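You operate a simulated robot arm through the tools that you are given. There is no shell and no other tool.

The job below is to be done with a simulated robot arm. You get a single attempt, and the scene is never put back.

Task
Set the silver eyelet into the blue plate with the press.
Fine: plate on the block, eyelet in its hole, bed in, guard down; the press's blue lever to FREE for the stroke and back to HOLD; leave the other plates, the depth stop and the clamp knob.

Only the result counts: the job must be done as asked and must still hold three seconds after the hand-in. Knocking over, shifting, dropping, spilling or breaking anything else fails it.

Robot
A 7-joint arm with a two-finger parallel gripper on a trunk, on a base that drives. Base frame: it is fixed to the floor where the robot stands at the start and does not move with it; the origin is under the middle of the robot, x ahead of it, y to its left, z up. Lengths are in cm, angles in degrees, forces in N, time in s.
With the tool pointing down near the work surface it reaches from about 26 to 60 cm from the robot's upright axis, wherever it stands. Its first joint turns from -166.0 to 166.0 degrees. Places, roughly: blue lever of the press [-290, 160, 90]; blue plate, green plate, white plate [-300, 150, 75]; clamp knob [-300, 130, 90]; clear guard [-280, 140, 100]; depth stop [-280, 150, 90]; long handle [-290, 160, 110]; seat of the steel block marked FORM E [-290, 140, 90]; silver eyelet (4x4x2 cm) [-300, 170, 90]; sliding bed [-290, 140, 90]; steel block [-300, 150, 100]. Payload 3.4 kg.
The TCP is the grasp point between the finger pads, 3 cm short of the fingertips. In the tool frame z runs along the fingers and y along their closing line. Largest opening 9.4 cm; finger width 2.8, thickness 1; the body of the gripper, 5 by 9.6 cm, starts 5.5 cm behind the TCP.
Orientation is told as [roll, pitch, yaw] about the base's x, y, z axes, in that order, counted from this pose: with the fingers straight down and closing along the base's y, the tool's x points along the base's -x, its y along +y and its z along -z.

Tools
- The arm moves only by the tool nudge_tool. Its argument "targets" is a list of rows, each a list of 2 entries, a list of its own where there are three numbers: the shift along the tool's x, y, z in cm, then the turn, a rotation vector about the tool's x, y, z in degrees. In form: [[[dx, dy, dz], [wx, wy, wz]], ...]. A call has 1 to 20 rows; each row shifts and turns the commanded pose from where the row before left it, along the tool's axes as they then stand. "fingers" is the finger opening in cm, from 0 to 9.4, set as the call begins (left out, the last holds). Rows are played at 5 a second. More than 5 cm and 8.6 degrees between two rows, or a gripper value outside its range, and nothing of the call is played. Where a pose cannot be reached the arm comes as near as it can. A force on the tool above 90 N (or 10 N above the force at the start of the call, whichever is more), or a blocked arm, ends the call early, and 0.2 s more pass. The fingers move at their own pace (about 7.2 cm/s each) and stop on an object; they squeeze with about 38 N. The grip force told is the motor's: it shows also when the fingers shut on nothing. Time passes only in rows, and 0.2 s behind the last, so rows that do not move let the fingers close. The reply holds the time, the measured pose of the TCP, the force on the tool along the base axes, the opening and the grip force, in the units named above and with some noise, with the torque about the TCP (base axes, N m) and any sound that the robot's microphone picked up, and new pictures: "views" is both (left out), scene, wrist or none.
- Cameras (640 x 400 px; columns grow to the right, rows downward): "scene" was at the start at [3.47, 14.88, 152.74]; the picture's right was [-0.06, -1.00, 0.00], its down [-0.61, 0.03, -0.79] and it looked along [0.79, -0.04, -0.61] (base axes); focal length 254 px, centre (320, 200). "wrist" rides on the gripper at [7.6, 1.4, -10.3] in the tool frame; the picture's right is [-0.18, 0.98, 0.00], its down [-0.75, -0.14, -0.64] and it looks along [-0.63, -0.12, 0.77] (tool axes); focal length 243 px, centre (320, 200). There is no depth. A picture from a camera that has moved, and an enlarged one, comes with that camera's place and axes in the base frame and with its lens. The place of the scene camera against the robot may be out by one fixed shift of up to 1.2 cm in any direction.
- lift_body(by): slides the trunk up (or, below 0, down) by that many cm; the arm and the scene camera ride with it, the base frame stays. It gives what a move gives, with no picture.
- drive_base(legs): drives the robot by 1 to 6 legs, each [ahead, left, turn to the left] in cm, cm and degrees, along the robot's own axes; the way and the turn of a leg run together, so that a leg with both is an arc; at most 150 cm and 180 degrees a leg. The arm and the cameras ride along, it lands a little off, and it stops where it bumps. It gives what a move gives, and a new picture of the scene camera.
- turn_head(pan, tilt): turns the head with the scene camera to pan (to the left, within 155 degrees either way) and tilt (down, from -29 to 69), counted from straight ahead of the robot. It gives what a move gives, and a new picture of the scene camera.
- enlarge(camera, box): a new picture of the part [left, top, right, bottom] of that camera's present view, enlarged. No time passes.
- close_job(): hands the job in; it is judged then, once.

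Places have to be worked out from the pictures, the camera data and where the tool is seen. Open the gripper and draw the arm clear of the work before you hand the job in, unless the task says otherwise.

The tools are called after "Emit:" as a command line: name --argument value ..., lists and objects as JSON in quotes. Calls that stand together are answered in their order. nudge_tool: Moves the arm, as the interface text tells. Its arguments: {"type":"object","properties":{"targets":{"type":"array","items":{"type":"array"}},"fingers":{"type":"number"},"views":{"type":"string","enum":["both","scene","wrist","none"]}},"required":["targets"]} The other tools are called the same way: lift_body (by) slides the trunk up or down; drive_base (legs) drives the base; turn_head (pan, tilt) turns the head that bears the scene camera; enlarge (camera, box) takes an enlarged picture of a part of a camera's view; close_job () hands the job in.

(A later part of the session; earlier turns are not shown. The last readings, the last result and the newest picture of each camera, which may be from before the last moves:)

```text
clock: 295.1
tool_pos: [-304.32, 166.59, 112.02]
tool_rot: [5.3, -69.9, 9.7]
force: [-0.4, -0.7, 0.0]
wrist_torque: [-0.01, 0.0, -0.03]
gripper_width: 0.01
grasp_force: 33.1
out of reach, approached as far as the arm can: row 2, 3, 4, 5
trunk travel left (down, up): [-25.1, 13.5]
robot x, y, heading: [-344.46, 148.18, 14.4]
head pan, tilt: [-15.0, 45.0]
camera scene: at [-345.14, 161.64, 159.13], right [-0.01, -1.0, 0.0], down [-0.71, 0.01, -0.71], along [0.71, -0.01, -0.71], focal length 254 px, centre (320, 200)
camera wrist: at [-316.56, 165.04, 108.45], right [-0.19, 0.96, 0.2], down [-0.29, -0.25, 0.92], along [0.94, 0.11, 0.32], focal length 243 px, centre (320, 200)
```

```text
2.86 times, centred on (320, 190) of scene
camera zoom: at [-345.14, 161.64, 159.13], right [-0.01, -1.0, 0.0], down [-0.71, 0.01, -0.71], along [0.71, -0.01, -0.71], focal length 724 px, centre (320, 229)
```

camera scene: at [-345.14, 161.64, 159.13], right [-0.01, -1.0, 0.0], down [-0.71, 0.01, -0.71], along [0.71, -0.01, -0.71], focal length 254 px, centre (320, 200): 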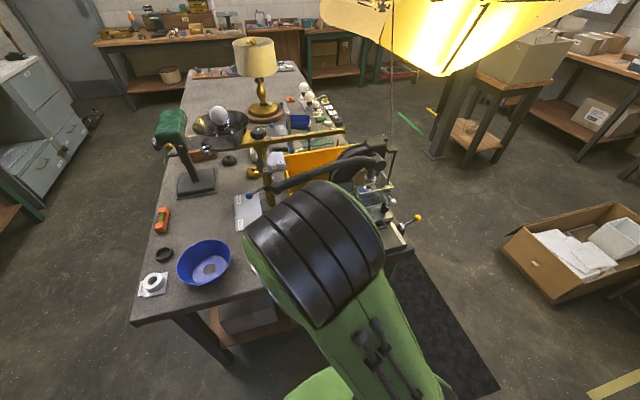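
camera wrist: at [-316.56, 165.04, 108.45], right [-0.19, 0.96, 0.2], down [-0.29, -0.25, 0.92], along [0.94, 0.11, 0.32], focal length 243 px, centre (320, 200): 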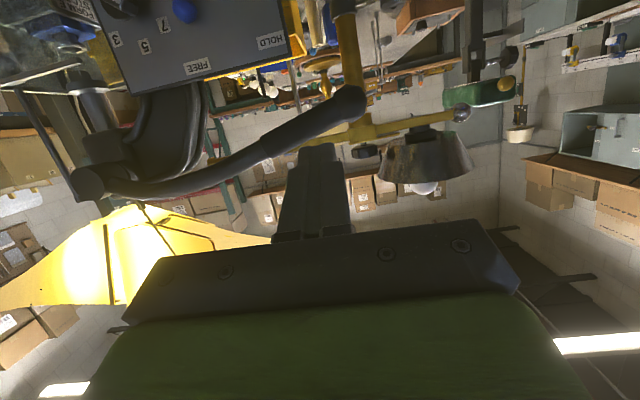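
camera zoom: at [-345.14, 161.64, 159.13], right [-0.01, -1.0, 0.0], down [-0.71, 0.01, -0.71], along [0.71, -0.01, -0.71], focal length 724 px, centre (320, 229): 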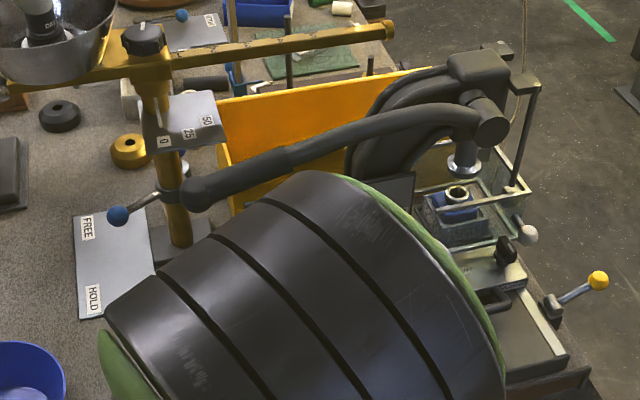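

Close to my body the pose is at the edge of reach. I move farther out and down toward the handle's underside.

Emit:
nudge_tool --targets '[[[1.72, 0, 2.58], [0, 0, 0]], [[1.72, 0, 2.58], [0, 0, 0]], [[1.72, 0, 2.58], [0, 0, 0]], [[0, 0, 0], [0, 0, 0]], [[0, 0, 0], [0, 0, 0]]]' --views "both"

Emit:
enlarge --camera "wrist" --box '[180, 0, 460, 240]'

```text
clock: 296.2
tool_pos: [-298.81, 168.47, 104.43]
tool_rot: [5.3, -69.8, 9.7]
force: [-0.3, 0.0, 0.4]
wrist_torque: [0.02, 0.0, -0.01]
gripper_width: 0.02
grasp_force: 33.0
trunk travel left (down, up): [-25.1, 13.5]
robot x, y, heading: [-344.27, 148.08, 14.3]
head pan, tilt: [-15.0, 45.0]
camera scene: at [-345.11, 161.59, 159.14], right [-0.01, -1.0, 0.0], down [-0.71, 0.01, -0.71], along [0.71, -0.01, -0.71], focal length 254 px, centre (320, 200)
camera wrist: at [-311.06, 166.83, 100.83], right [-0.19, 0.96, 0.2], down [-0.29, -0.25, 0.92], along [0.94, 0.11, 0.32], focal length 243 px, centre (320, 200)
```

scene: 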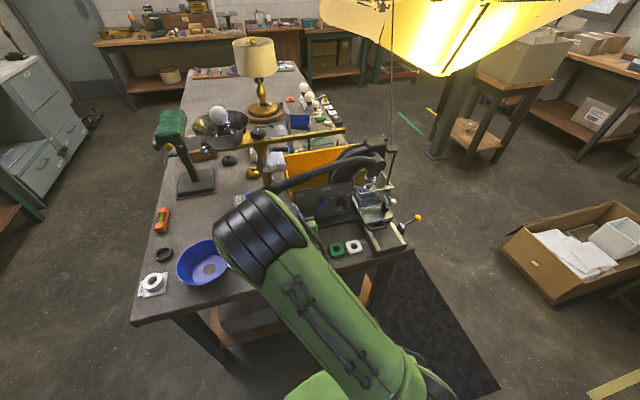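
wrist: 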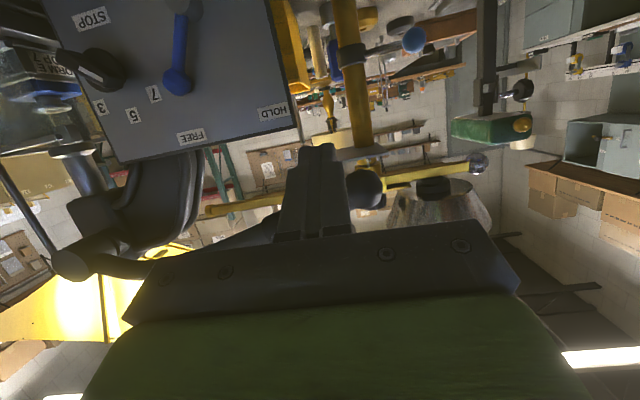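

```text
1.67 times, centred on (320, 120) of wrist
camera zoom: at [-311.06, 166.83, 100.83], right [-0.19, 0.96, 0.2], down [-0.29, -0.25, 0.92], along [0.94, 0.11, 0.32], focal length 404 px, centre (320, 333)
```

zoom: 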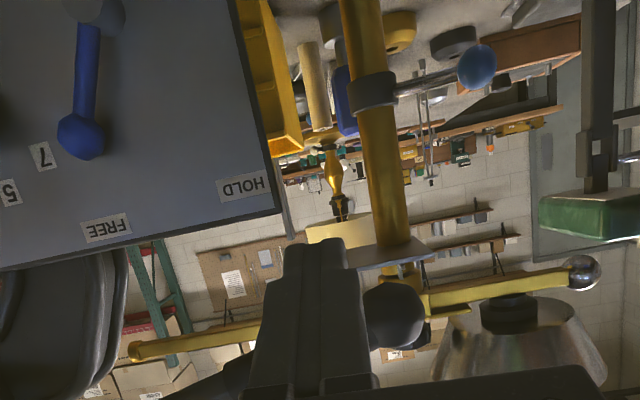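

The hand is aligned (70° tilt), just west of and below the grip. I slide the closed fingers forward under the handle.

Emit:
nudge_tool --targets '[[[-0.93, 0, 2.15], [0, 0, 0]], [[-0.93, 0, 2.15], [0, 0, 0]], [[-0.92, 0, 2.14], [0, 0, 0]], [[0, 0, 0], [0, 0, 0]], [[0, 0, 0], [0, 0, 0]]]' --views "both"

Emit:
enlarge --camera "scene" --box '[220, 120, 420, 260]'

```text
clock: 297.4
tool_pos: [-291.82, 169.98, 104.59]
tool_rot: [5.3, -69.9, 9.5]
force: [0.3, 0.1, 0.2]
wrist_torque: [-0.01, 0.0, 0.0]
gripper_width: 0.02
grasp_force: 33.0
trunk travel left (down, up): [-25.1, 13.5]
robot x, y, heading: [-344.81, 148.12, 14.1]
head pan, tilt: [-15.0, 45.0]
camera scene: at [-345.11, 161.56, 159.14], right [-0.01, -1.0, 0.0], down [-0.71, 0.01, -0.71], along [0.71, -0.01, -0.71], focal length 254 px, centre (320, 200)
camera wrist: at [-304.1, 168.42, 101.12], right [-0.19, 0.96, 0.2], down [-0.29, -0.25, 0.92], along [0.94, 0.11, 0.32], focal length 243 px, centre (320, 200)
```

scene: 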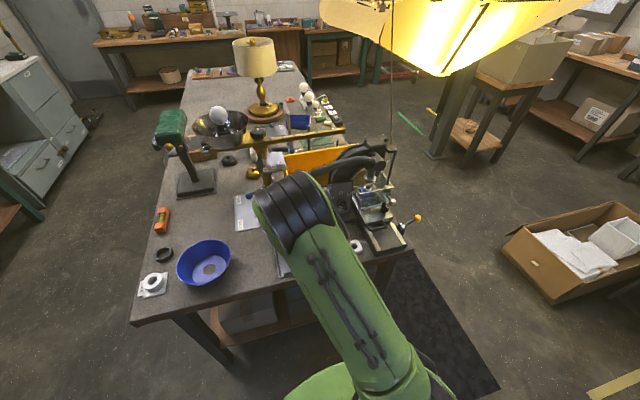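
wrist: 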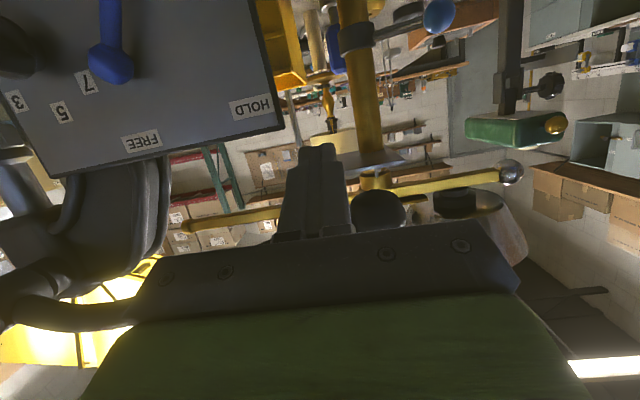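

```text
2.86 times, centred on (320, 190) of scene
camera zoom: at [-345.11, 161.56, 159.14], right [-0.01, -1.0, 0.0], down [-0.71, 0.01, -0.71], along [0.71, -0.01, -0.71], focal length 724 px, centre (320, 229)
```

zoom: 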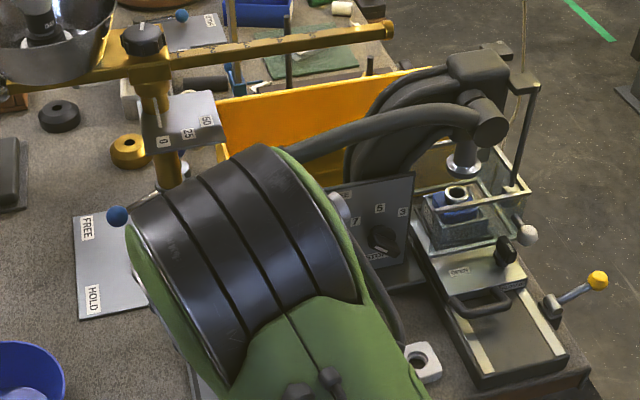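

The fingers are under the grip. I lift gently straight up and watch for contact.

Emit:
nudge_tool --targets '[[[-0.47, 0, -0.17], [0, 0, 0]], [[-0.47, 0, -0.17], [0, 0, 0]], [[-0.47, 0, -0.17], [0, 0, 0]], [[-0.47, 0, -0.17], [0, 0, 0]], [[-0.47, 0, -0.17], [0, 0, 0]], [[-0.47, 0, -0.17], [0, 0, 0]], [[0, 0, 0], [0, 0, 0]]]' --views "none"

Emit:
enlarge --camera "scene" --box '[220, 120, 420, 260]'

```text
clock: 299.1
tool_pos: [-291.88, 169.85, 107.53]
tool_rot: [5.3, -69.8, 9.6]
force: [-1.9, 2.9, -4.6]
wrist_torque: [-0.12, 0.08, 0.1]
gripper_width: 0.0
grasp_force: 33.4
trunk travel left (down, up): [-25.1, 13.5]
robot x, y, heading: [-344.47, 148.17, 14.0]
head pan, tilt: [-15.0, 45.0]
```

```text
2.86 times, centred on (320, 190) of scene
camera zoom: at [-345.17, 161.65, 159.13], right [-0.01, -1.0, 0.0], down [-0.71, 0.01, -0.71], along [0.71, -0.01, -0.71], focal length 724 px, centre (320, 229)
```

zoom: 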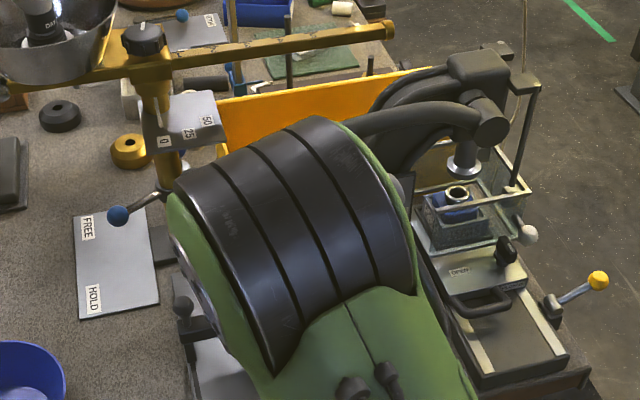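

The fingers carry the handle with about 5 N. I continue lifting 4 cm.

Emit:
nudge_tool --targets '[[[-0.47, 0, -0.17], [0, 0, 0]], [[-0.47, 0, -0.17], [0, 0, 0]], [[-0.47, 0, -0.17], [0, 0, 0]], [[-0.47, 0, -0.17], [0, 0, 0]], [[-0.47, 0, -0.17], [0, 0, 0]], [[-0.47, 0, -0.17], [0, 0, 0]], [[-0.47, 0, -0.17], [0, 0, 0]], [[-0.47, 0, -0.17], [0, 0, 0]], [[0, 0, 0], [0, 0, 0]]]' --views "none"

Emit:
enlarge --camera "scene" --box '[220, 120, 420, 260]'

```text
clock: 301.1
tool_pos: [-291.82, 169.85, 111.38]
tool_rot: [5.3, -69.8, 9.7]
force: [-1.9, -2.4, -5.6]
wrist_torque: [-0.05, 0.06, -0.11]
gripper_width: 0.0
grasp_force: 33.2
trunk travel left (down, up): [-25.1, 13.5]
robot x, y, heading: [-344.58, 148.33, 14.3]
head pan, tilt: [-15.0, 45.0]
```

```text
2.86 times, centred on (320, 190) of scene
camera zoom: at [-345.14, 161.54, 159.14], right [-0.01, -1.0, 0.0], down [-0.71, 0.01, -0.71], along [0.71, -0.01, -0.71], focal length 724 px, centre (320, 229)
```

zoom: 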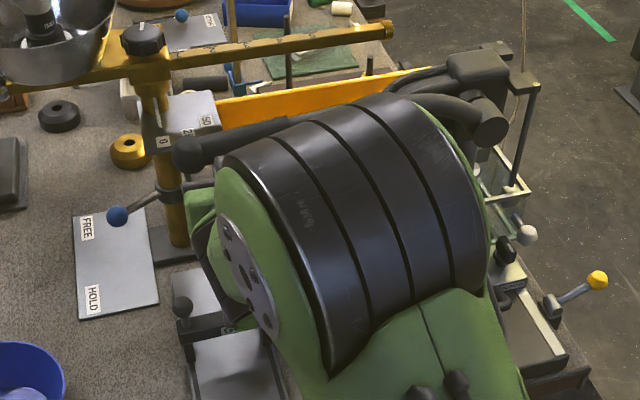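

The handle rises smoothly at about 6 N. I keep lifting, shifting slightly south to follow the arc.

Emit:
nudge_tool --targets '[[[-0.47, -0.05, -0.17], [0, 0, 0]], [[-0.47, -0.05, -0.17], [0, 0, 0]], [[-0.47, -0.06, -0.17], [0, 0, 0]], [[-0.47, -0.06, -0.17], [0, 0, 0]], [[-0.47, -0.08, -0.17], [0, 0, 0]], [[-0.47, -0.08, -0.17], [0, 0, 0]], [[-0.47, -0.1, -0.17], [0, 0, 0]], [[-0.47, -0.1, -0.17], [0, 0, 0]], [[0, 0, 0], [0, 0, 0]]]' --views "none"

Emit:
enlarge --camera "scene" --box '[220, 120, 420, 260]'

```text
clock: 303.1
tool_pos: [-291.55, 169.17, 115.51]
tool_rot: [5.4, -69.8, 9.7]
force: [-2.5, 2.1, -4.1]
wrist_torque: [-0.02, 0.04, 0.01]
gripper_width: 0.0
grasp_force: 33.6
trunk travel left (down, up): [-25.1, 13.5]
robot x, y, heading: [-344.41, 148.21, 14.1]
head pan, tilt: [-15.0, 45.0]
```

```text
2.86 times, centred on (320, 190) of scene
camera zoom: at [-345.18, 161.63, 159.13], right [-0.01, -1.0, 0.0], down [-0.71, 0.01, -0.71], along [0.71, -0.01, -0.71], focal length 724 px, centre (320, 229)
```

zoom: 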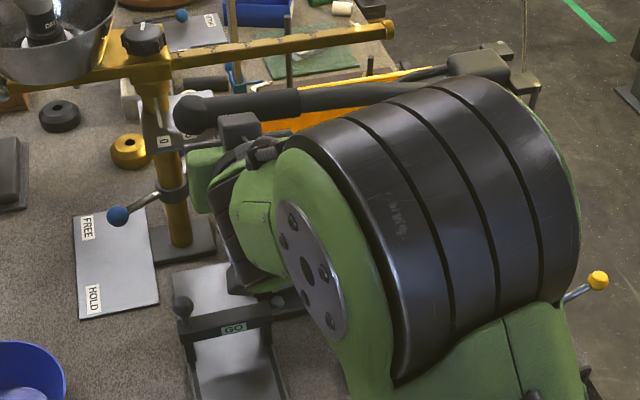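

Still about 5 N. I continue in smaller steps, expecting the ram to meet the eyelet soon.

Emit:
nudge_tool --targets '[[[-0.38, -0.08, -0.14], [0, 0, 0]], [[-0.38, -0.08, -0.14], [0, 0, 0]], [[-0.38, -0.08, -0.14], [0, 0, 0]], [[-0.38, -0.08, -0.14], [0, 0, 0]], [[-0.38, -0.1, -0.14], [0, 0, 0]], [[-0.38, -0.1, -0.14], [0, 0, 0]], [[0, 0, 0], [0, 0, 0]]]' --views "none"

Emit:
enlarge --camera "scene" --box '[220, 120, 420, 260]'

```text
clock: 304.6
tool_pos: [-291.49, 168.62, 117.92]
tool_rot: [5.4, -69.9, 9.6]
force: [-0.3, -0.9, -6.6]
wrist_torque: [0.02, 0.04, -0.04]
gripper_width: 0.0
grasp_force: 32.7
trunk travel left (down, up): [-25.1, 13.5]
robot x, y, heading: [-344.88, 148.52, 14.3]
head pan, tilt: [-15.0, 45.0]
```

```text
2.86 times, centred on (320, 190) of scene
camera zoom: at [-345.09, 161.55, 159.14], right [-0.01, -1.0, 0.0], down [-0.71, 0.01, -0.71], along [0.71, -0.01, -0.71], focal length 724 px, centre (320, 229)
```

zoom: 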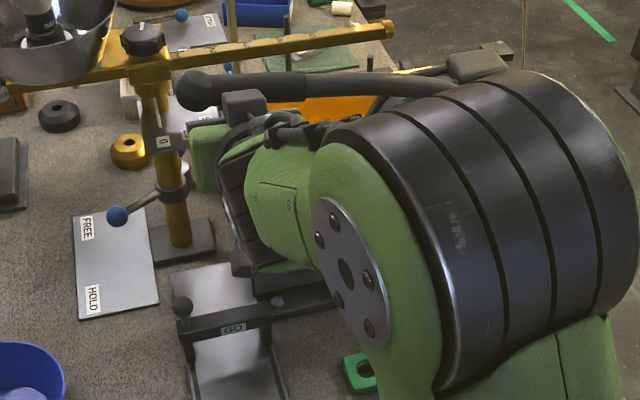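

Emit:
nudge_tool --targets '[[[-0.28, -0.08, -0.1], [0, 0, 0]], [[-0.28, -0.08, -0.1], [0, 0, 0]], [[-0.28, -0.08, -0.1], [0, 0, 0]], [[-0.28, -0.08, -0.1], [0, 0, 0]], [[-0.28, -0.08, -0.1], [0, 0, 0]], [[0, 0, 0], [0, 0, 0]]]' --views "none"

```text
clock: 306.1
tool_pos: [-291.5, 168.21, 119.43]
tool_rot: [5.2, -69.8, 9.7]
force: [-3.9, 0.0, -4.9]
wrist_torque: [-0.03, 0.11, 0.08]
gripper_width: 0.01
grasp_force: 33.1
trunk travel left (down, up): [-25.1, 13.5]
robot x, y, heading: [-344.64, 148.41, 14.3]
head pan, tilt: [-15.0, 45.0]
```

The elbow hides the ram, so I turn the head more to the right to look past it.

Emit:
turn_head --pan -45 --tilt 38

Emit:
turn_head --pan 25 --tilt 40

```text
clock: 307.0
tool_pos: [-291.4, 168.26, 119.46]
tool_rot: [5.3, -69.7, 9.8]
force: [-3.9, 0.5, -3.3]
wrist_torque: [-0.05, 0.05, 0.05]
gripper_width: 0.01
grasp_force: 33.0
trunk travel left (down, up): [-25.1, 13.5]
robot x, y, heading: [-344.57, 148.05, 14.4]
head pan, tilt: [-45.0, 38.0]
camera scene: at [-345.91, 157.28, 160.16], right [-0.51, -0.86, 0.0], down [-0.53, 0.31, -0.79], along [0.68, -0.4, -0.62], focal length 254 px, centre (320, 200)
```

scene: 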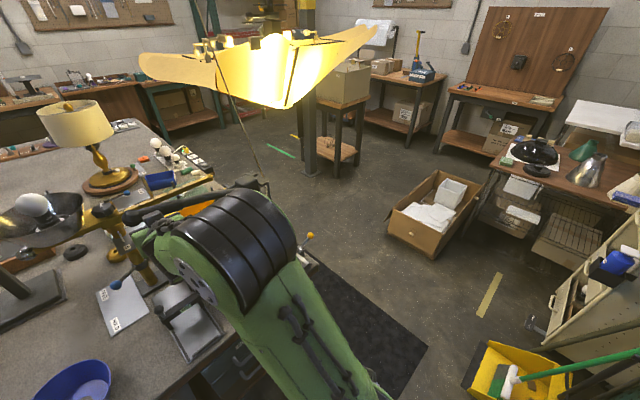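

```text
clock: 308.4
tool_pos: [-291.57, 168.14, 119.3]
tool_rot: [5.2, -69.9, 9.6]
force: [-3.9, 0.8, -2.8]
wrist_torque: [-0.04, 0.07, 0.0]
gripper_width: 0.0
grasp_force: 33.1
trunk travel left (down, up): [-25.1, 13.5]
robot x, y, heading: [-345.16, 148.05, 14.1]
head pan, tilt: [25.0, 40.0]
camera scene: at [-346.73, 167.07, 159.86], right [0.63, -0.78, 0.0], down [-0.5, -0.41, -0.77], along [0.59, 0.48, -0.64], focal length 254 px, centre (320, 200)
```

scene: 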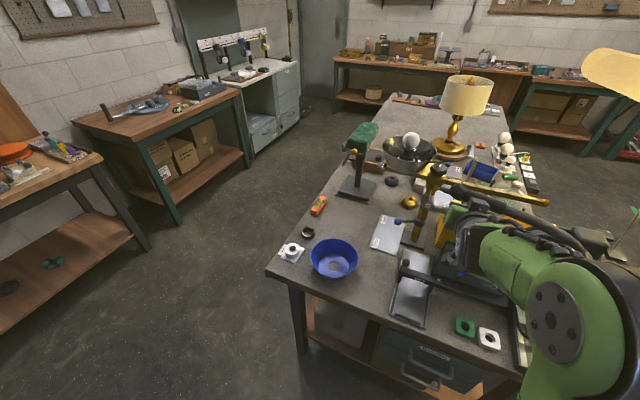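

The ram is hidden from both sides, so I go by force. I lift on in 0.2–0.3 cm steps.

Emit:
nudge_tool --targets '[[[-0.25, -0.08, -0.09], [0, 0, 0]], [[-0.25, -0.08, -0.09], [0, 0, 0]], [[-0.25, -0.08, -0.09], [0, 0, 0]], [[-0.25, -0.08, -0.09], [0, 0, 0]], [[0, 0, 0], [0, 0, 0]]]' --views "none"

Emit:
turn_head --pan -15 --tilt 45

```text
clock: 309.6
tool_pos: [-291.33, 167.94, 120.36]
tool_rot: [5.4, -69.8, 9.5]
force: [-2.7, -2.5, -6.1]
wrist_torque: [0.02, 0.11, -0.06]
gripper_width: 0.02
grasp_force: 33.2
trunk travel left (down, up): [-25.1, 13.5]
robot x, y, heading: [-344.86, 148.36, 14.1]
head pan, tilt: [25.0, 40.0]
```

```text
clock: 310.7
tool_pos: [-291.38, 167.94, 120.43]
tool_rot: [5.4, -69.8, 9.6]
force: [-2.2, -1.5, -5.0]
wrist_torque: [0.04, 0.13, -0.06]
gripper_width: 0.01
grasp_force: 33.8
trunk travel left (down, up): [-25.1, 13.5]
robot x, y, heading: [-344.28, 148.11, 14.3]
head pan, tilt: [-15.0, 45.0]
camera scene: at [-345.15, 161.53, 159.14], right [-0.01, -1.0, 0.0], down [-0.71, 0.01, -0.71], along [0.71, -0.01, -0.71], focal length 254 px, centre (320, 200)
```

scene: 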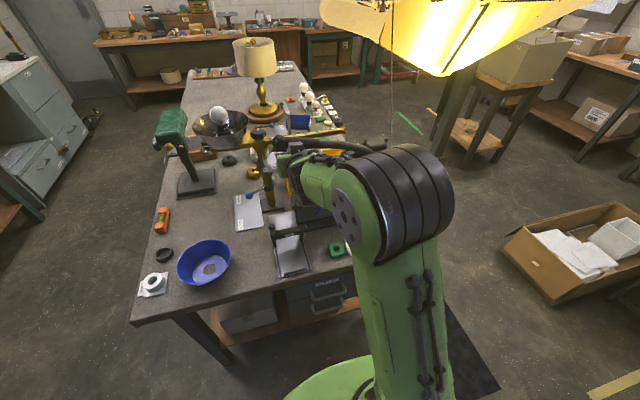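

Force still about 5 N. I continue 2 cm further.

Emit:
nudge_tool --targets '[[[-0.28, -0.1, -0.1], [0, 0, 0]], [[-0.28, -0.1, -0.1], [0, 0, 0]], [[-0.28, -0.1, -0.1], [0, 0, 0]], [[-0.28, -0.1, -0.1], [0, 0, 0]], [[-0.28, -0.1, -0.1], [0, 0, 0]], [[-0.28, -0.1, -0.1], [0, 0, 0]], [[0, 0, 0], [0, 0, 0]]]' --views "none"

Emit:
enlarge --camera "scene" --box '[240, 100, 420, 240]'

```text
clock: 312.3
tool_pos: [-291.11, 167.13, 122.22]
tool_rot: [5.4, -69.8, 9.6]
force: [-5.2, -1.9, -5.3]
wrist_torque: [0.03, 0.13, -0.05]
gripper_width: 0.0
grasp_force: 33.1
trunk travel left (down, up): [-25.1, 13.5]
robot x, y, heading: [-344.81, 148.0, 14.1]
head pan, tilt: [-15.0, 45.0]
```

```text
2.86 times, centred on (330, 170) of scene
camera zoom: at [-345.21, 161.52, 159.14], right [-0.01, -1.0, 0.0], down [-0.71, 0.01, -0.71], along [0.71, -0.01, -0.71], focal length 724 px, centre (291, 286)
```

zoom: 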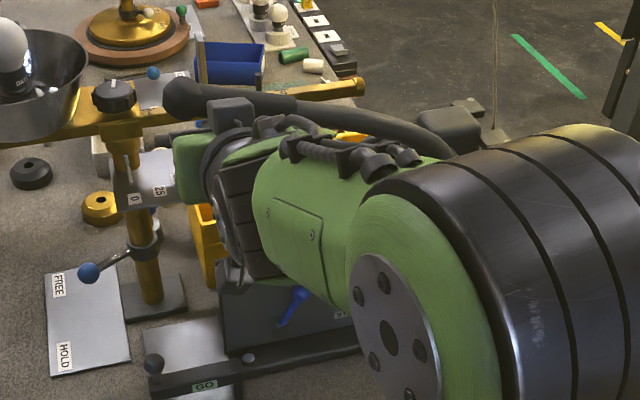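

The handle is at about 24° above level and still light. I continue along the arc.

Emit:
nudge_tool --targets '[[[-0.28, -0.13, -0.1], [0, 0, 0]], [[-0.28, -0.14, -0.1], [0, 0, 0]], [[-0.28, -0.14, -0.1], [0, 0, 0]], [[-0.28, -0.15, -0.1], [0, 0, 0]], [[-0.28, -0.15, -0.1], [0, 0, 0]], [[-0.28, -0.15, -0.1], [0, 0, 0]], [[-0.28, -0.15, -0.1], [0, 0, 0]], [[0, 0, 0], [0, 0, 0]]]' --views "none"

Emit:
enlarge --camera "scene" --box '[240, 100, 420, 240]'

```text
clock: 314.1
tool_pos: [-290.81, 166.24, 124.17]
tool_rot: [5.5, -69.8, 9.6]
force: [-1.8, -1.9, -5.7]
wrist_torque: [0.04, 0.1, -0.03]
gripper_width: 0.01
grasp_force: 32.5
trunk travel left (down, up): [-25.1, 13.5]
robot x, y, heading: [-344.66, 148.33, 14.3]
head pan, tilt: [-15.0, 45.0]
```

```text
2.86 times, centred on (330, 170) of scene
camera zoom: at [-345.13, 161.55, 159.14], right [-0.01, -1.0, 0.0], down [-0.71, 0.01, -0.71], along [0.71, -0.01, -0.71], focal length 724 px, centre (291, 286)
```

zoom: 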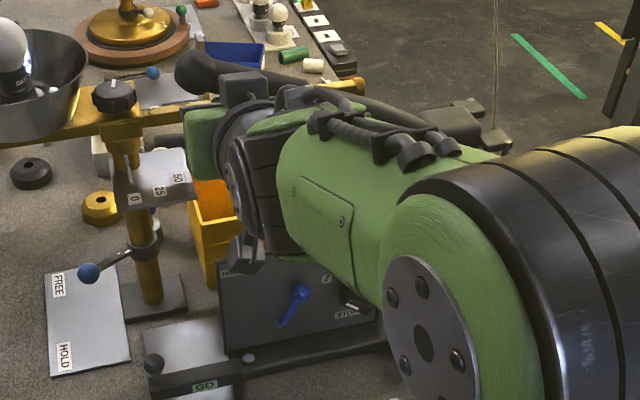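

Still light and no stop felt. I keep following the arc upward.

Emit:
nudge_tool --targets '[[[-0.28, -0.16, -0.1], [0, 0, 0]], [[-0.28, -0.16, -0.1], [0, 0, 0]], [[-0.28, -0.17, -0.1], [0, 0, 0]], [[-0.28, -0.17, -0.1], [0, 0, 0]], [[-0.28, -0.18, -0.1], [0, 0, 0]], [[-0.28, -0.18, -0.1], [0, 0, 0]], [[-0.28, -0.18, -0.1], [0, 0, 0]], [[0, 0, 0], [0, 0, 0]]]' --views "wrist"

Emit:
enlarge --camera "scene" --box '[240, 100, 420, 240]'

```text
clock: 315.9
tool_pos: [-290.49, 165.02, 126.31]
tool_rot: [5.4, -69.7, 9.5]
force: [-0.8, -3.2, -8.1]
wrist_torque: [0.06, 0.18, -0.09]
gripper_width: 0.01
grasp_force: 32.8
trunk travel left (down, up): [-25.1, 13.5]
robot x, y, heading: [-344.77, 148.3, 13.9]
head pan, tilt: [-15.0, 45.0]
camera wrist: at [-302.71, 163.28, 122.75], right [-0.19, 0.96, 0.2], down [-0.29, -0.25, 0.92], along [0.94, 0.11, 0.32], focal length 243 px, centre (320, 200)
```

wrist: 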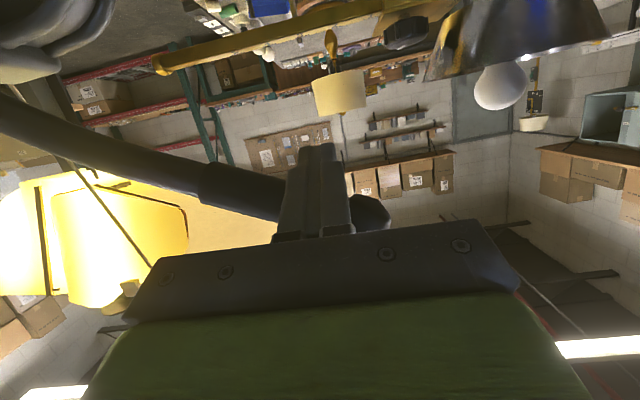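

```text
2.86 times, centred on (330, 170) of scene
camera zoom: at [-345.08, 161.51, 159.14], right [-0.01, -1.0, 0.0], down [-0.71, 0.01, -0.71], along [0.71, -0.01, -0.71], focal length 724 px, centre (291, 286)
```

zoom: 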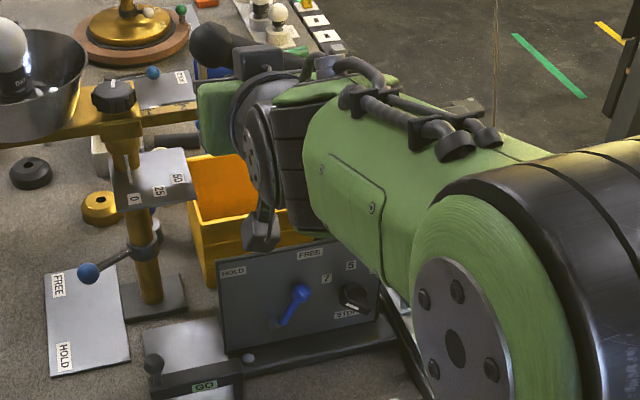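

The force rises slightly to 8 N. I keep going in 0.3 cm steps.

Emit:
nudge_tool --targets '[[[-0.28, -0.19, -0.1], [0, 0, 0]], [[-0.28, -0.19, -0.1], [0, 0, 0]], [[-0.28, -0.2, -0.1], [0, 0, 0]], [[-0.28, -0.2, -0.1], [0, 0, 0]], [[-0.28, -0.21, -0.1], [0, 0, 0]], [[-0.28, -0.21, -0.1], [0, 0, 0]], [[0, 0, 0], [0, 0, 0]]]' --views "none"

```text
clock: 317.5
tool_pos: [-290.13, 163.67, 128.01]
tool_rot: [5.5, -69.8, 9.6]
force: [-2.5, -2.4, -7.7]
wrist_torque: [0.02, 0.15, -0.06]
gripper_width: 0.03
grasp_force: 33.5
trunk travel left (down, up): [-25.1, 13.5]
robot x, y, heading: [-344.44, 148.1, 14.1]
head pan, tilt: [-15.0, 45.0]
```

Emit:
nudge_tool --targets '[[[-0.28, -0.22, -0.1], [0, 0, 0]], [[-0.28, -0.22, -0.1], [0, 0, 0]], [[-0.28, -0.23, -0.1], [0, 0, 0]], [[-0.28, -0.23, -0.1], [0, 0, 0]], [[-0.28, -0.24, -0.1], [0, 0, 0]], [[-0.28, -0.24, -0.1], [0, 0, 0]], [[-0.28, -0.25, -0.1], [0, 0, 0]], [[0, 0, 0], [0, 0, 0]]]' --views "none"

Emit:
enlarge --camera "scene" --box '[240, 80, 440, 240]'

```text
clock: 319.3
tool_pos: [-289.81, 162.29, 129.86]
tool_rot: [5.2, -69.6, 9.9]
force: [-6.7, 2.4, -18.4]
wrist_torque: [0.03, 0.34, 0.01]
gripper_width: 0.0
grasp_force: 33.1
trunk travel left (down, up): [-25.1, 13.5]
robot x, y, heading: [-344.66, 148.3, 14.1]
head pan, tilt: [-15.0, 45.0]
```

```text
2.50 times, centred on (340, 160) of scene
camera zoom: at [-345.08, 161.71, 159.12], right [-0.01, -1.0, 0.0], down [-0.71, 0.01, -0.71], along [0.71, -0.01, -0.71], focal length 634 px, centre (270, 300)
```

zoom: 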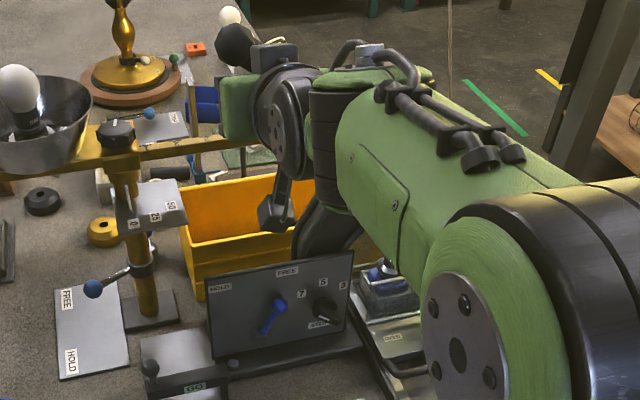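

The force has risen to 18 N: the press is loading. A gap shows the block; I enlarge it to see the ram and eyelet.

Emit:
enlarge --camera "scene" --box '[345, 170, 395, 210]'

```text
10.00 times, centred on (370, 190) of scene
camera zoom: at [-345.08, 161.71, 159.12], right [-0.01, -1.0, 0.0], down [-0.71, 0.01, -0.71], along [0.71, -0.01, -0.71], focal length 2535 px, centre (-180, 300)
```

zoom: 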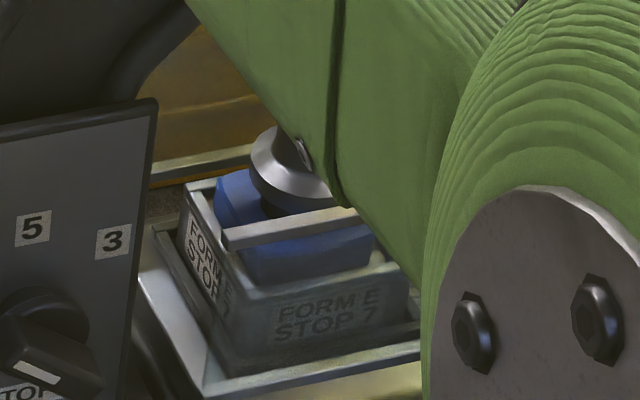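

The ram now sits on the eyelet with its flange practically down on the plate. I press on a little more firmly to complete the stroke to its stop.

Emit:
nudge_tool --targets '[[[-0.28, -0.25, -0.1], [0, 0, 0]], [[-0.28, -0.25, -0.1], [0, 0, 0]], [[-0.2, -0.15, -0.07], [0, 0, 0]], [[0, 0, 0], [0, 0, 0]]]' --views "none"

Emit:
enlarge --camera "scene" --box '[345, 170, 395, 210]'

```text
clock: 320.3
tool_pos: [-289.5, 161.56, 130.77]
tool_rot: [5.2, -69.5, 9.7]
force: [-4.6, 1.9, -19.7]
wrist_torque: [0.09, 0.35, -0.01]
gripper_width: 0.0
grasp_force: 32.6
trunk travel left (down, up): [-25.1, 13.5]
robot x, y, heading: [-344.38, 148.23, 14.1]
head pan, tilt: [-15.0, 45.0]
```

```text
10.00 times, centred on (370, 190) of scene
camera zoom: at [-345.05, 161.67, 159.13], right [-0.01, -1.0, 0.0], down [-0.71, 0.01, -0.71], along [0.71, -0.01, -0.71], focal length 2535 px, centre (-180, 300)
```

zoom: 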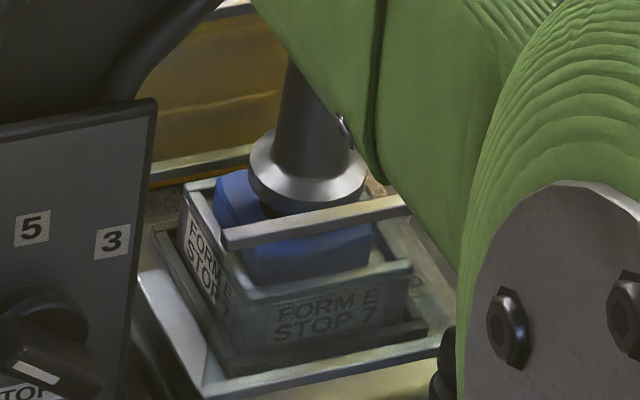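

The force holds at about 20 N while it moves — the eyelet is being pressed in. I continue.

Emit:
nudge_tool --targets '[[[-0.25, -0.22, -0.09], [0, 0, 0]], [[-0.25, -0.22, -0.09], [0, 0, 0]], [[-0.25, -0.22, -0.09], [0, 0, 0]], [[-0.25, -0.22, -0.09], [0, 0, 0]], [[0, 0, 0], [0, 0, 0]]]' --views "none"

Emit:
enlarge --camera "scene" --box '[345, 170, 395, 210]'

```text
clock: 321.5
tool_pos: [-289.28, 160.63, 131.77]
tool_rot: [5.2, -69.5, 9.8]
force: [-6.0, 2.4, -20.6]
wrist_torque: [0.07, 0.42, 0.03]
gripper_width: 0.01
grasp_force: 32.4
trunk travel left (down, up): [-25.1, 13.5]
robot x, y, heading: [-344.33, 148.17, 14.1]
head pan, tilt: [-15.0, 45.0]
```

```text
10.00 times, centred on (370, 190) of scene
camera zoom: at [-345.05, 161.66, 159.13], right [-0.01, -1.0, 0.0], down [-0.71, 0.01, -0.71], along [0.71, -0.01, -0.71], focal length 2535 px, centre (-180, 300)
```

zoom: 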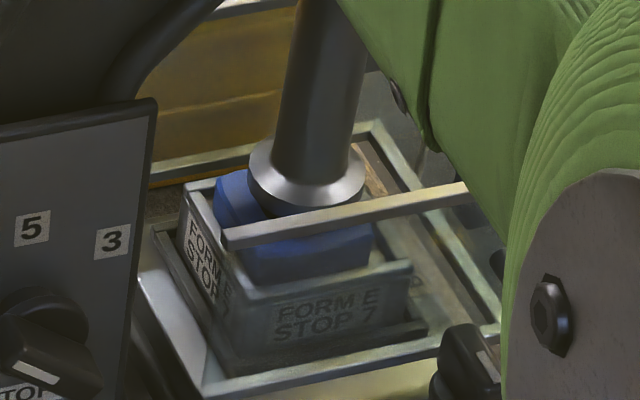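

Emit:
nudge_tool --targets '[[[-0.24, -0.25, -0.09], [0, 0, 0]], [[-0.24, -0.25, -0.09], [0, 0, 0]], [[-0.24, -0.26, -0.09], [0, 0, 0]], [[-0.24, -0.26, -0.09], [0, 0, 0]], [[0, 0, 0], [0, 0, 0]]]' --views "none"

Emit:
enlarge --camera "scene" --box '[345, 170, 395, 210]'

```text
clock: 322.7
tool_pos: [-288.98, 159.6, 132.77]
tool_rot: [5.2, -69.4, 9.8]
force: [-4.8, 1.8, -20.6]
wrist_torque: [0.1, 0.41, 0.01]
gripper_width: 0.0
grasp_force: 33.4
trunk travel left (down, up): [-25.1, 13.5]
robot x, y, heading: [-344.84, 148.39, 14.0]
head pan, tilt: [-15.0, 45.0]
```

```text
10.00 times, centred on (370, 190) of scene
camera zoom: at [-345.01, 161.65, 159.13], right [-0.01, -1.0, 0.0], down [-0.71, 0.01, -0.71], along [0.71, -0.01, -0.71], focal length 2535 px, centre (-180, 300)
```

zoom: 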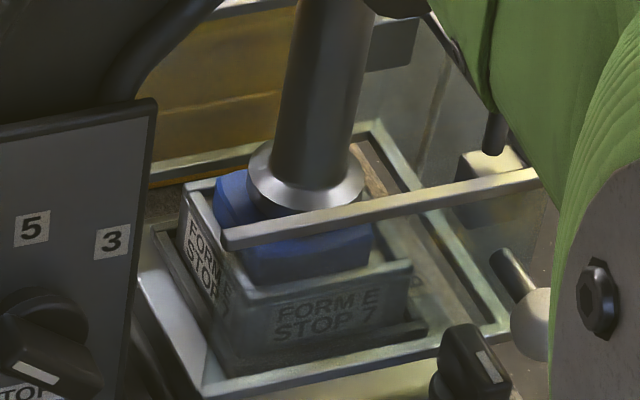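

The ram keeps moving down slowly with about 20 N. I continue along the arc, now moving as much south as up.

Emit:
nudge_tool --targets '[[[-0.22, -0.27, -0.08], [0, 0, 0]], [[-0.22, -0.27, -0.08], [0, 0, 0]], [[-0.22, -0.28, -0.08], [0, 0, 0]], [[-0.22, -0.28, -0.08], [0, 0, 0]], [[-0.22, -0.28, -0.08], [0, 0, 0]], [[0, 0, 0], [0, 0, 0]]]' --views "none"

Emit:
enlarge --camera "scene" --box '[345, 170, 395, 210]'

```text
clock: 324.1
tool_pos: [-288.97, 159.48, 133.02]
tool_rot: [5.0, -68.0, 10.9]
force: [-24.0, 24.6, -45.9]
wrist_torque: [0.05, 0.86, 0.41]
gripper_width: 0.04
grasp_force: 33.0
trunk travel left (down, up): [-25.1, 13.5]
robot x, y, heading: [-344.72, 148.03, 14.4]
head pan, tilt: [-15.0, 45.0]
```

```text
10.00 times, centred on (370, 190) of scene
camera zoom: at [-345.23, 162.38, 159.06], right [-0.01, -1.0, 0.01], down [-0.71, 0.01, -0.71], along [0.71, -0.01, -0.71], focal length 2535 px, centre (-180, 300)
```

zoom: 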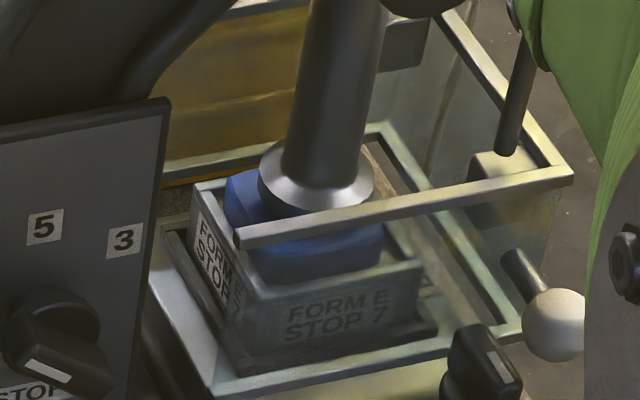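

The force jumped to 57 N: the ram has reached its stop and the stroke is complete. I now ease the handle back down along the same arc.

Emit:
nudge_tool --targets '[[[0.22, 0.28, 0.08], [0, 0, 0]], [[0.22, 0.28, 0.08], [0, 0, 0]], [[0.22, 0.28, 0.08], [0, 0, 0]], [[0.22, 0.27, 0.08], [0, 0, 0]], [[0.22, 0.27, 0.08], [0, 0, 0]], [[0.24, 0.26, 0.09], [0, 0, 0]], [[0.24, 0.26, 0.09], [0, 0, 0]], [[0.24, 0.25, 0.09], [0, 0, 0]], [[0.24, 0.25, 0.09], [0, 0, 0]], [[0.25, 0.22, 0.09], [0, 0, 0]], [[0.25, 0.22, 0.09], [0, 0, 0]], [[0.25, 0.22, 0.09], [0, 0, 0]], [[0.25, 0.22, 0.09], [0, 0, 0]], [[0.28, 0.25, 0.1], [0, 0, 0]], [[0.28, 0.25, 0.1], [0, 0, 0]], [[0.2, 0.15, 0.07], [0, 0, 0]], [[0, 0, 0], [0, 0, 0]]]' --views "none"

Emit:
enlarge --camera "scene" --box '[345, 170, 395, 210]'

```text
clock: 327.7
tool_pos: [-289.77, 162.28, 130.01]
tool_rot: [5.2, -69.8, 9.8]
force: [-2.0, 3.5, -1.7]
wrist_torque: [-0.03, 0.02, 0.05]
gripper_width: 0.0
grasp_force: 33.1
trunk travel left (down, up): [-25.1, 13.5]
robot x, y, heading: [-344.43, 148.26, 14.0]
head pan, tilt: [-15.0, 45.0]
```

```text
10.00 times, centred on (370, 190) of scene
camera zoom: at [-345.18, 161.64, 159.13], right [-0.01, -1.0, 0.0], down [-0.71, 0.01, -0.71], along [0.71, -0.01, -0.71], focal length 2535 px, centre (-180, 300)
```

zoom: 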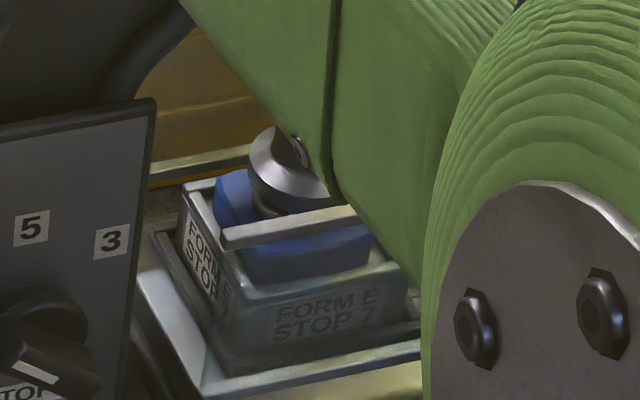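

The handle follows gently. I continue lowering it along the arc.

Emit:
nudge_tool --targets '[[[0.49, 0.42, 0.175], [0, 0, 0]], [[0.49, 0.41, 0.175], [0, 0, 0]], [[0.49, 0.4, 0.175], [0, 0, 0]], [[0.49, 0.39, 0.175], [0, 0, 0]], [[0.56, 0.41, 0.2], [0, 0, 0]], [[0.56, 0.4, 0.2], [0, 0, 0]], [[0.56, 0.38, 0.2], [0, 0, 0]], [[0.49, 0.31, 0.175], [0, 0, 0]], [[0.49, 0.3, 0.175], [0, 0, 0]], [[0.49, 0.3, 0.175], [0, 0, 0]], [[0.49, 0.28, 0.175], [0, 0, 0]], [[0.49, 0.26, 0.175], [0, 0, 0]], [[0.49, 0.26, 0.175], [0, 0, 0]], [[0.49, 0.25, 0.175], [0, 0, 0]], [[0.49, 0.23, 0.175], [0, 0, 0]], [[0.56, 0.2, 0.2], [0, 0, 0]], [[0.56, 0.2, 0.2], [0, 0, 0]], [[0.56, 0.2, 0.2], [0, 0, 0]], [[0, 0, 0], [0, 0, 0]]]' --views "none"

Emit:
nudge_tool --targets '[[[0.5, 0.16, 0.18], [0, 0, 0]], [[0.5, 0.16, 0.18], [0, 0, 0]], [[0.56, 0.16, 0.2], [0, 0, 0]], [[0.56, 0.16, 0.2], [0, 0, 0]], [[0.28, 0.08, 0.1], [0, 0, 0]], [[0.57, 0.15, 0.21], [0, 0, 0]], [[0.57, 0.13, 0.21], [0, 0, 0]], [[0.57, 0.12, 0.21], [0, 0, 0]], [[0.57, 0.12, 0.21], [0, 0, 0]], [[0.47, 0.1, 0.17], [0, 0, 0]], [[0.47, 0.1, 0.17], [0, 0, 0]], [[0.47, 0.08, 0.17], [0, 0, 0]], [[0.47, 0.08, 0.17], [0, 0, 0]], [[0.47, 0.06, 0.17], [0, 0, 0]], [[0.47, 0.06, 0.17], [0, 0, 0]], [[0.47, 0.05, 0.17], [0, 0, 0]], [[0.47, 0.05, 0.17], [0, 0, 0]], [[0, 0, 0], [0, 0, 0]]]' --views "none"

Emit:
enlarge --camera "scene" --box '[220, 120, 420, 260]'

```text
clock: 331.7
tool_pos: [-291.11, 167.97, 120.38]
tool_rot: [5.2, -69.8, 9.8]
force: [-1.2, 2.9, -2.4]
wrist_torque: [0.0, 0.04, 0.06]
gripper_width: 0.0
grasp_force: 33.0
trunk travel left (down, up): [-25.1, 13.5]
robot x, y, heading: [-344.75, 148.23, 14.2]
head pan, tilt: [-15.0, 45.0]
```

```text
clock: 335.5
tool_pos: [-291.88, 169.86, 111.52]
tool_rot: [5.2, -69.8, 9.7]
force: [-1.8, -0.8, -4.0]
wrist_torque: [-0.04, 0.08, -0.04]
gripper_width: 0.01
grasp_force: 32.9
trunk travel left (down, up): [-25.1, 13.5]
robot x, y, heading: [-344.51, 147.83, 14.1]
head pan, tilt: [-15.0, 45.0]
```

```text
2.86 times, centred on (320, 190) of scene
camera zoom: at [-345.15, 161.56, 159.14], right [-0.01, -1.0, 0.0], down [-0.71, 0.01, -0.71], along [0.71, -0.01, -0.71], focal length 724 px, centre (320, 229)
```

zoom: 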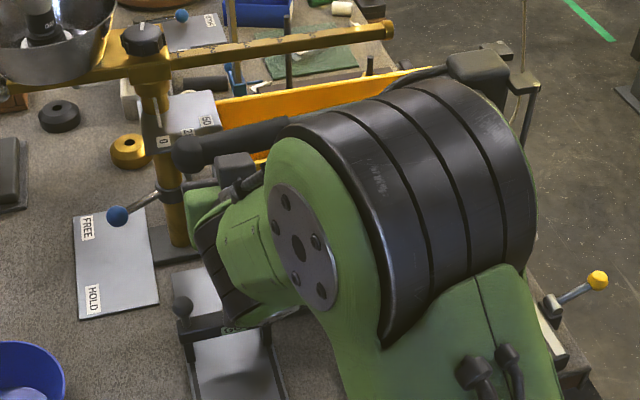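

The handle is nearly back. I lower it the last 7 cm to its rest and leave it.

Emit:
nudge_tool --targets '[[[0.47, 0, 0.17], [0, 0, 0]], [[0.47, 0, 0.17], [0, 0, 0]], [[0.47, 0, 0.17], [0, 0, 0]], [[0.47, 0, 0.17], [0, 0, 0]], [[0.47, 0, 0.17], [0, 0, 0]], [[0.47, 0, 0.17], [0, 0, 0]], [[0.47, 0, 0.17], [0, 0, 0]], [[0.47, 0, 0.17], [0, 0, 0]], [[0.47, 0, 0.17], [0, 0, 0]], [[0.47, 0, 0.17], [0, 0, 0]], [[0.47, 0, 0.17], [0, 0, 0]], [[0.47, 0, 0.17], [0, 0, 0]], [[0.47, 0, 0.17], [0, 0, 0]], [[0.47, 0, 0.17], [0, 0, 0]], [[0, 0, 0], [0, 0, 0]]]' --views "none"

Emit:
enlarge --camera "scene" --box '[220, 120, 420, 260]'

Emit:
enlarge --camera "scene" --box '[340, 160, 390, 205]'

```text
clock: 338.7
tool_pos: [-291.84, 170.09, 104.5]
tool_rot: [5.3, -69.8, 9.8]
force: [-0.6, -0.3, -0.5]
wrist_torque: [0.0, 0.04, 0.02]
gripper_width: 0.0
grasp_force: 33.4
trunk travel left (down, up): [-25.1, 13.5]
robot x, y, heading: [-344.87, 148.52, 14.1]
head pan, tilt: [-15.0, 45.0]
```

```text
2.86 times, centred on (320, 190) of scene
camera zoom: at [-345.17, 161.56, 159.14], right [-0.01, -1.0, 0.0], down [-0.71, 0.01, -0.71], along [0.71, -0.01, -0.71], focal length 724 px, centre (320, 229)
```

zoom: 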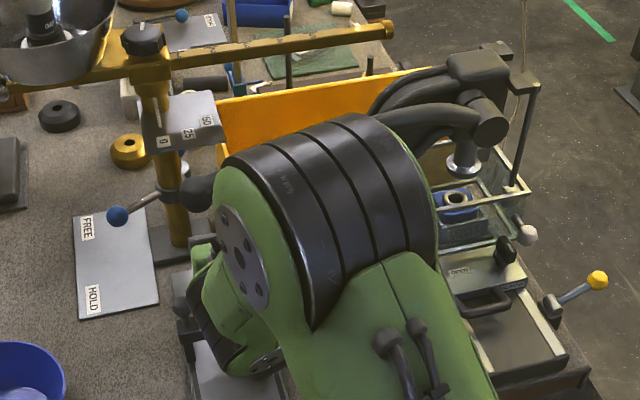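

```text
8.89 times, centred on (365, 182) of scene
camera zoom: at [-345.17, 161.56, 159.14], right [-0.01, -1.0, 0.0], down [-0.71, 0.01, -0.71], along [0.71, -0.01, -0.71], focal length 2253 px, centre (-80, 356)
```

zoom: 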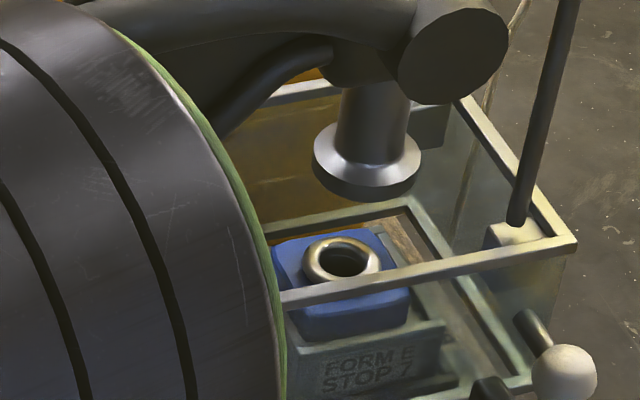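

The eyelet is set: its flange now sits flush on the blue plate, and ram and handle are back at rest. I back the hand out from under the handle and move south for the lever.

Emit:
nudge_tool --targets '[[[0.5, 0, 0.17], [0, 0, 0]], [[0.93, 0, -2.15], [0, 0, 0]], [[0.93, 0, -2.15], [0, 0, 0]], [[0.92, 0, -2.14], [0, 0, 0]], [[0, 0, 0], [0, 8, 0]], [[0, -4, 0], [0, 0, 0]], [[0, -4, 0], [0, 0, 0]], [[0, -4, 0], [0, 0, 0]], [[0, -3, 0], [0, 0, 0]], [[0, 0, 0], [0, 0, 0]], [[0, 0, 0], [0, 0, 0]]]' --views "both"

Emit:
enlarge --camera "wrist" --box '[180, 0, 460, 240]'

```text
clock: 341.1
tool_pos: [-294.84, 153.59, 102.92]
tool_rot: [4.1, -61.9, 11.2]
force: [0.1, -0.4, -0.9]
wrist_torque: [0.01, -0.04, -0.01]
gripper_width: 0.0
grasp_force: 32.7
trunk travel left (down, up): [-25.1, 13.5]
robot x, y, heading: [-344.4, 148.21, 13.9]
head pan, tilt: [-15.0, 45.0]
camera scene: at [-345.16, 161.51, 159.14], right [-0.01, -1.0, 0.0], down [-0.71, 0.01, -0.71], along [0.71, -0.01, -0.71], focal length 254 px, centre (320, 200)
camera wrist: at [-307.42, 151.84, 101.15], right [-0.16, 0.97, 0.19], down [-0.16, -0.22, 0.96], along [0.97, 0.13, 0.19], focal length 243 px, centre (320, 200)
```

scene: 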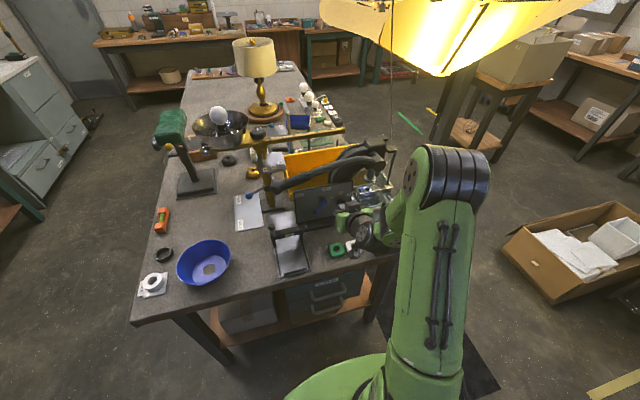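
wrist: 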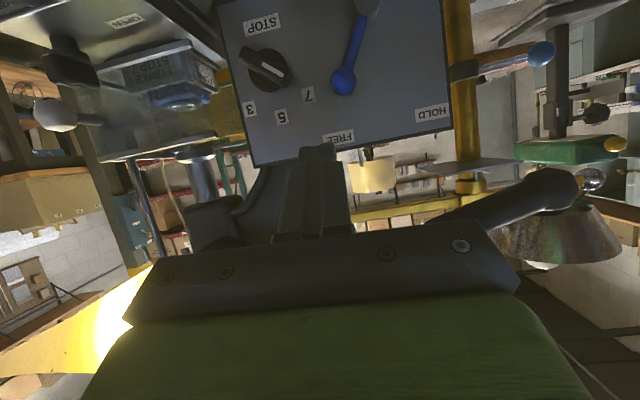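

```text
1.67 times, centred on (320, 120) of wrist
camera zoom: at [-307.42, 151.84, 101.15], right [-0.16, 0.97, 0.19], down [-0.16, -0.22, 0.96], along [0.97, 0.13, 0.19], focal length 404 px, centre (320, 333)
```

zoom: 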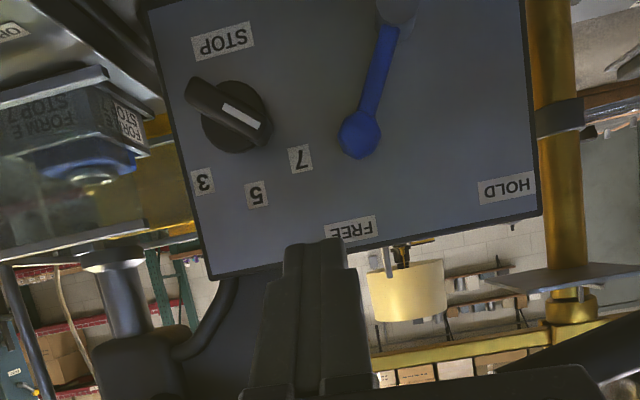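

The fingers are on the south side of the lever's ball. I move in beside it.

Emit:
nudge_tool --targets '[[[0.18, 0, 2.74], [0, 0, 0]], [[0.18, 0, 2.74], [0, 0, 0]], [[0.18, 0, 2.74], [0, 0, 0]], [[0.18, 0, 2.74], [0, 0, 0]], [[0, 0, 0], [0, 0, 0]], [[0, 0, 0], [0, 0, 0]]]' --views "none"

Emit:
enlarge --camera "wrist" --box '[200, 40, 440, 240]'

```text
clock: 342.5
tool_pos: [-285.74, 156.12, 97.12]
tool_rot: [3.9, -61.8, 11.4]
force: [0.4, -0.6, 0.0]
wrist_torque: [-0.03, -0.02, 0.01]
gripper_width: 0.01
grasp_force: 33.3
trunk travel left (down, up): [-25.1, 13.5]
robot x, y, heading: [-344.63, 148.31, 14.4]
head pan, tilt: [-15.0, 45.0]
```

```text
2.00 times, centred on (320, 140) of wrist
camera zoom: at [-298.45, 154.42, 95.23], right [-0.16, 0.97, 0.19], down [-0.16, -0.22, 0.96], along [0.97, 0.13, 0.19], focal length 485 px, centre (320, 320)
```

zoom: 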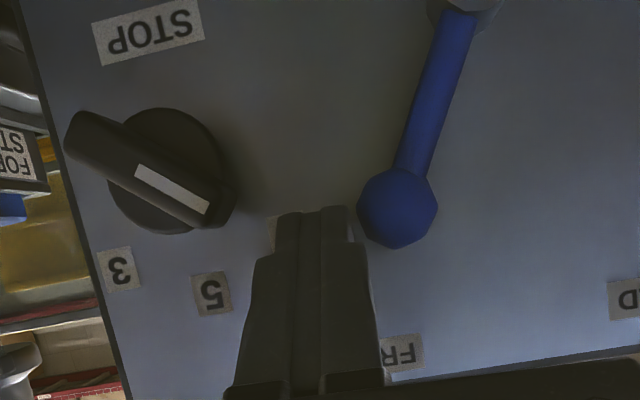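

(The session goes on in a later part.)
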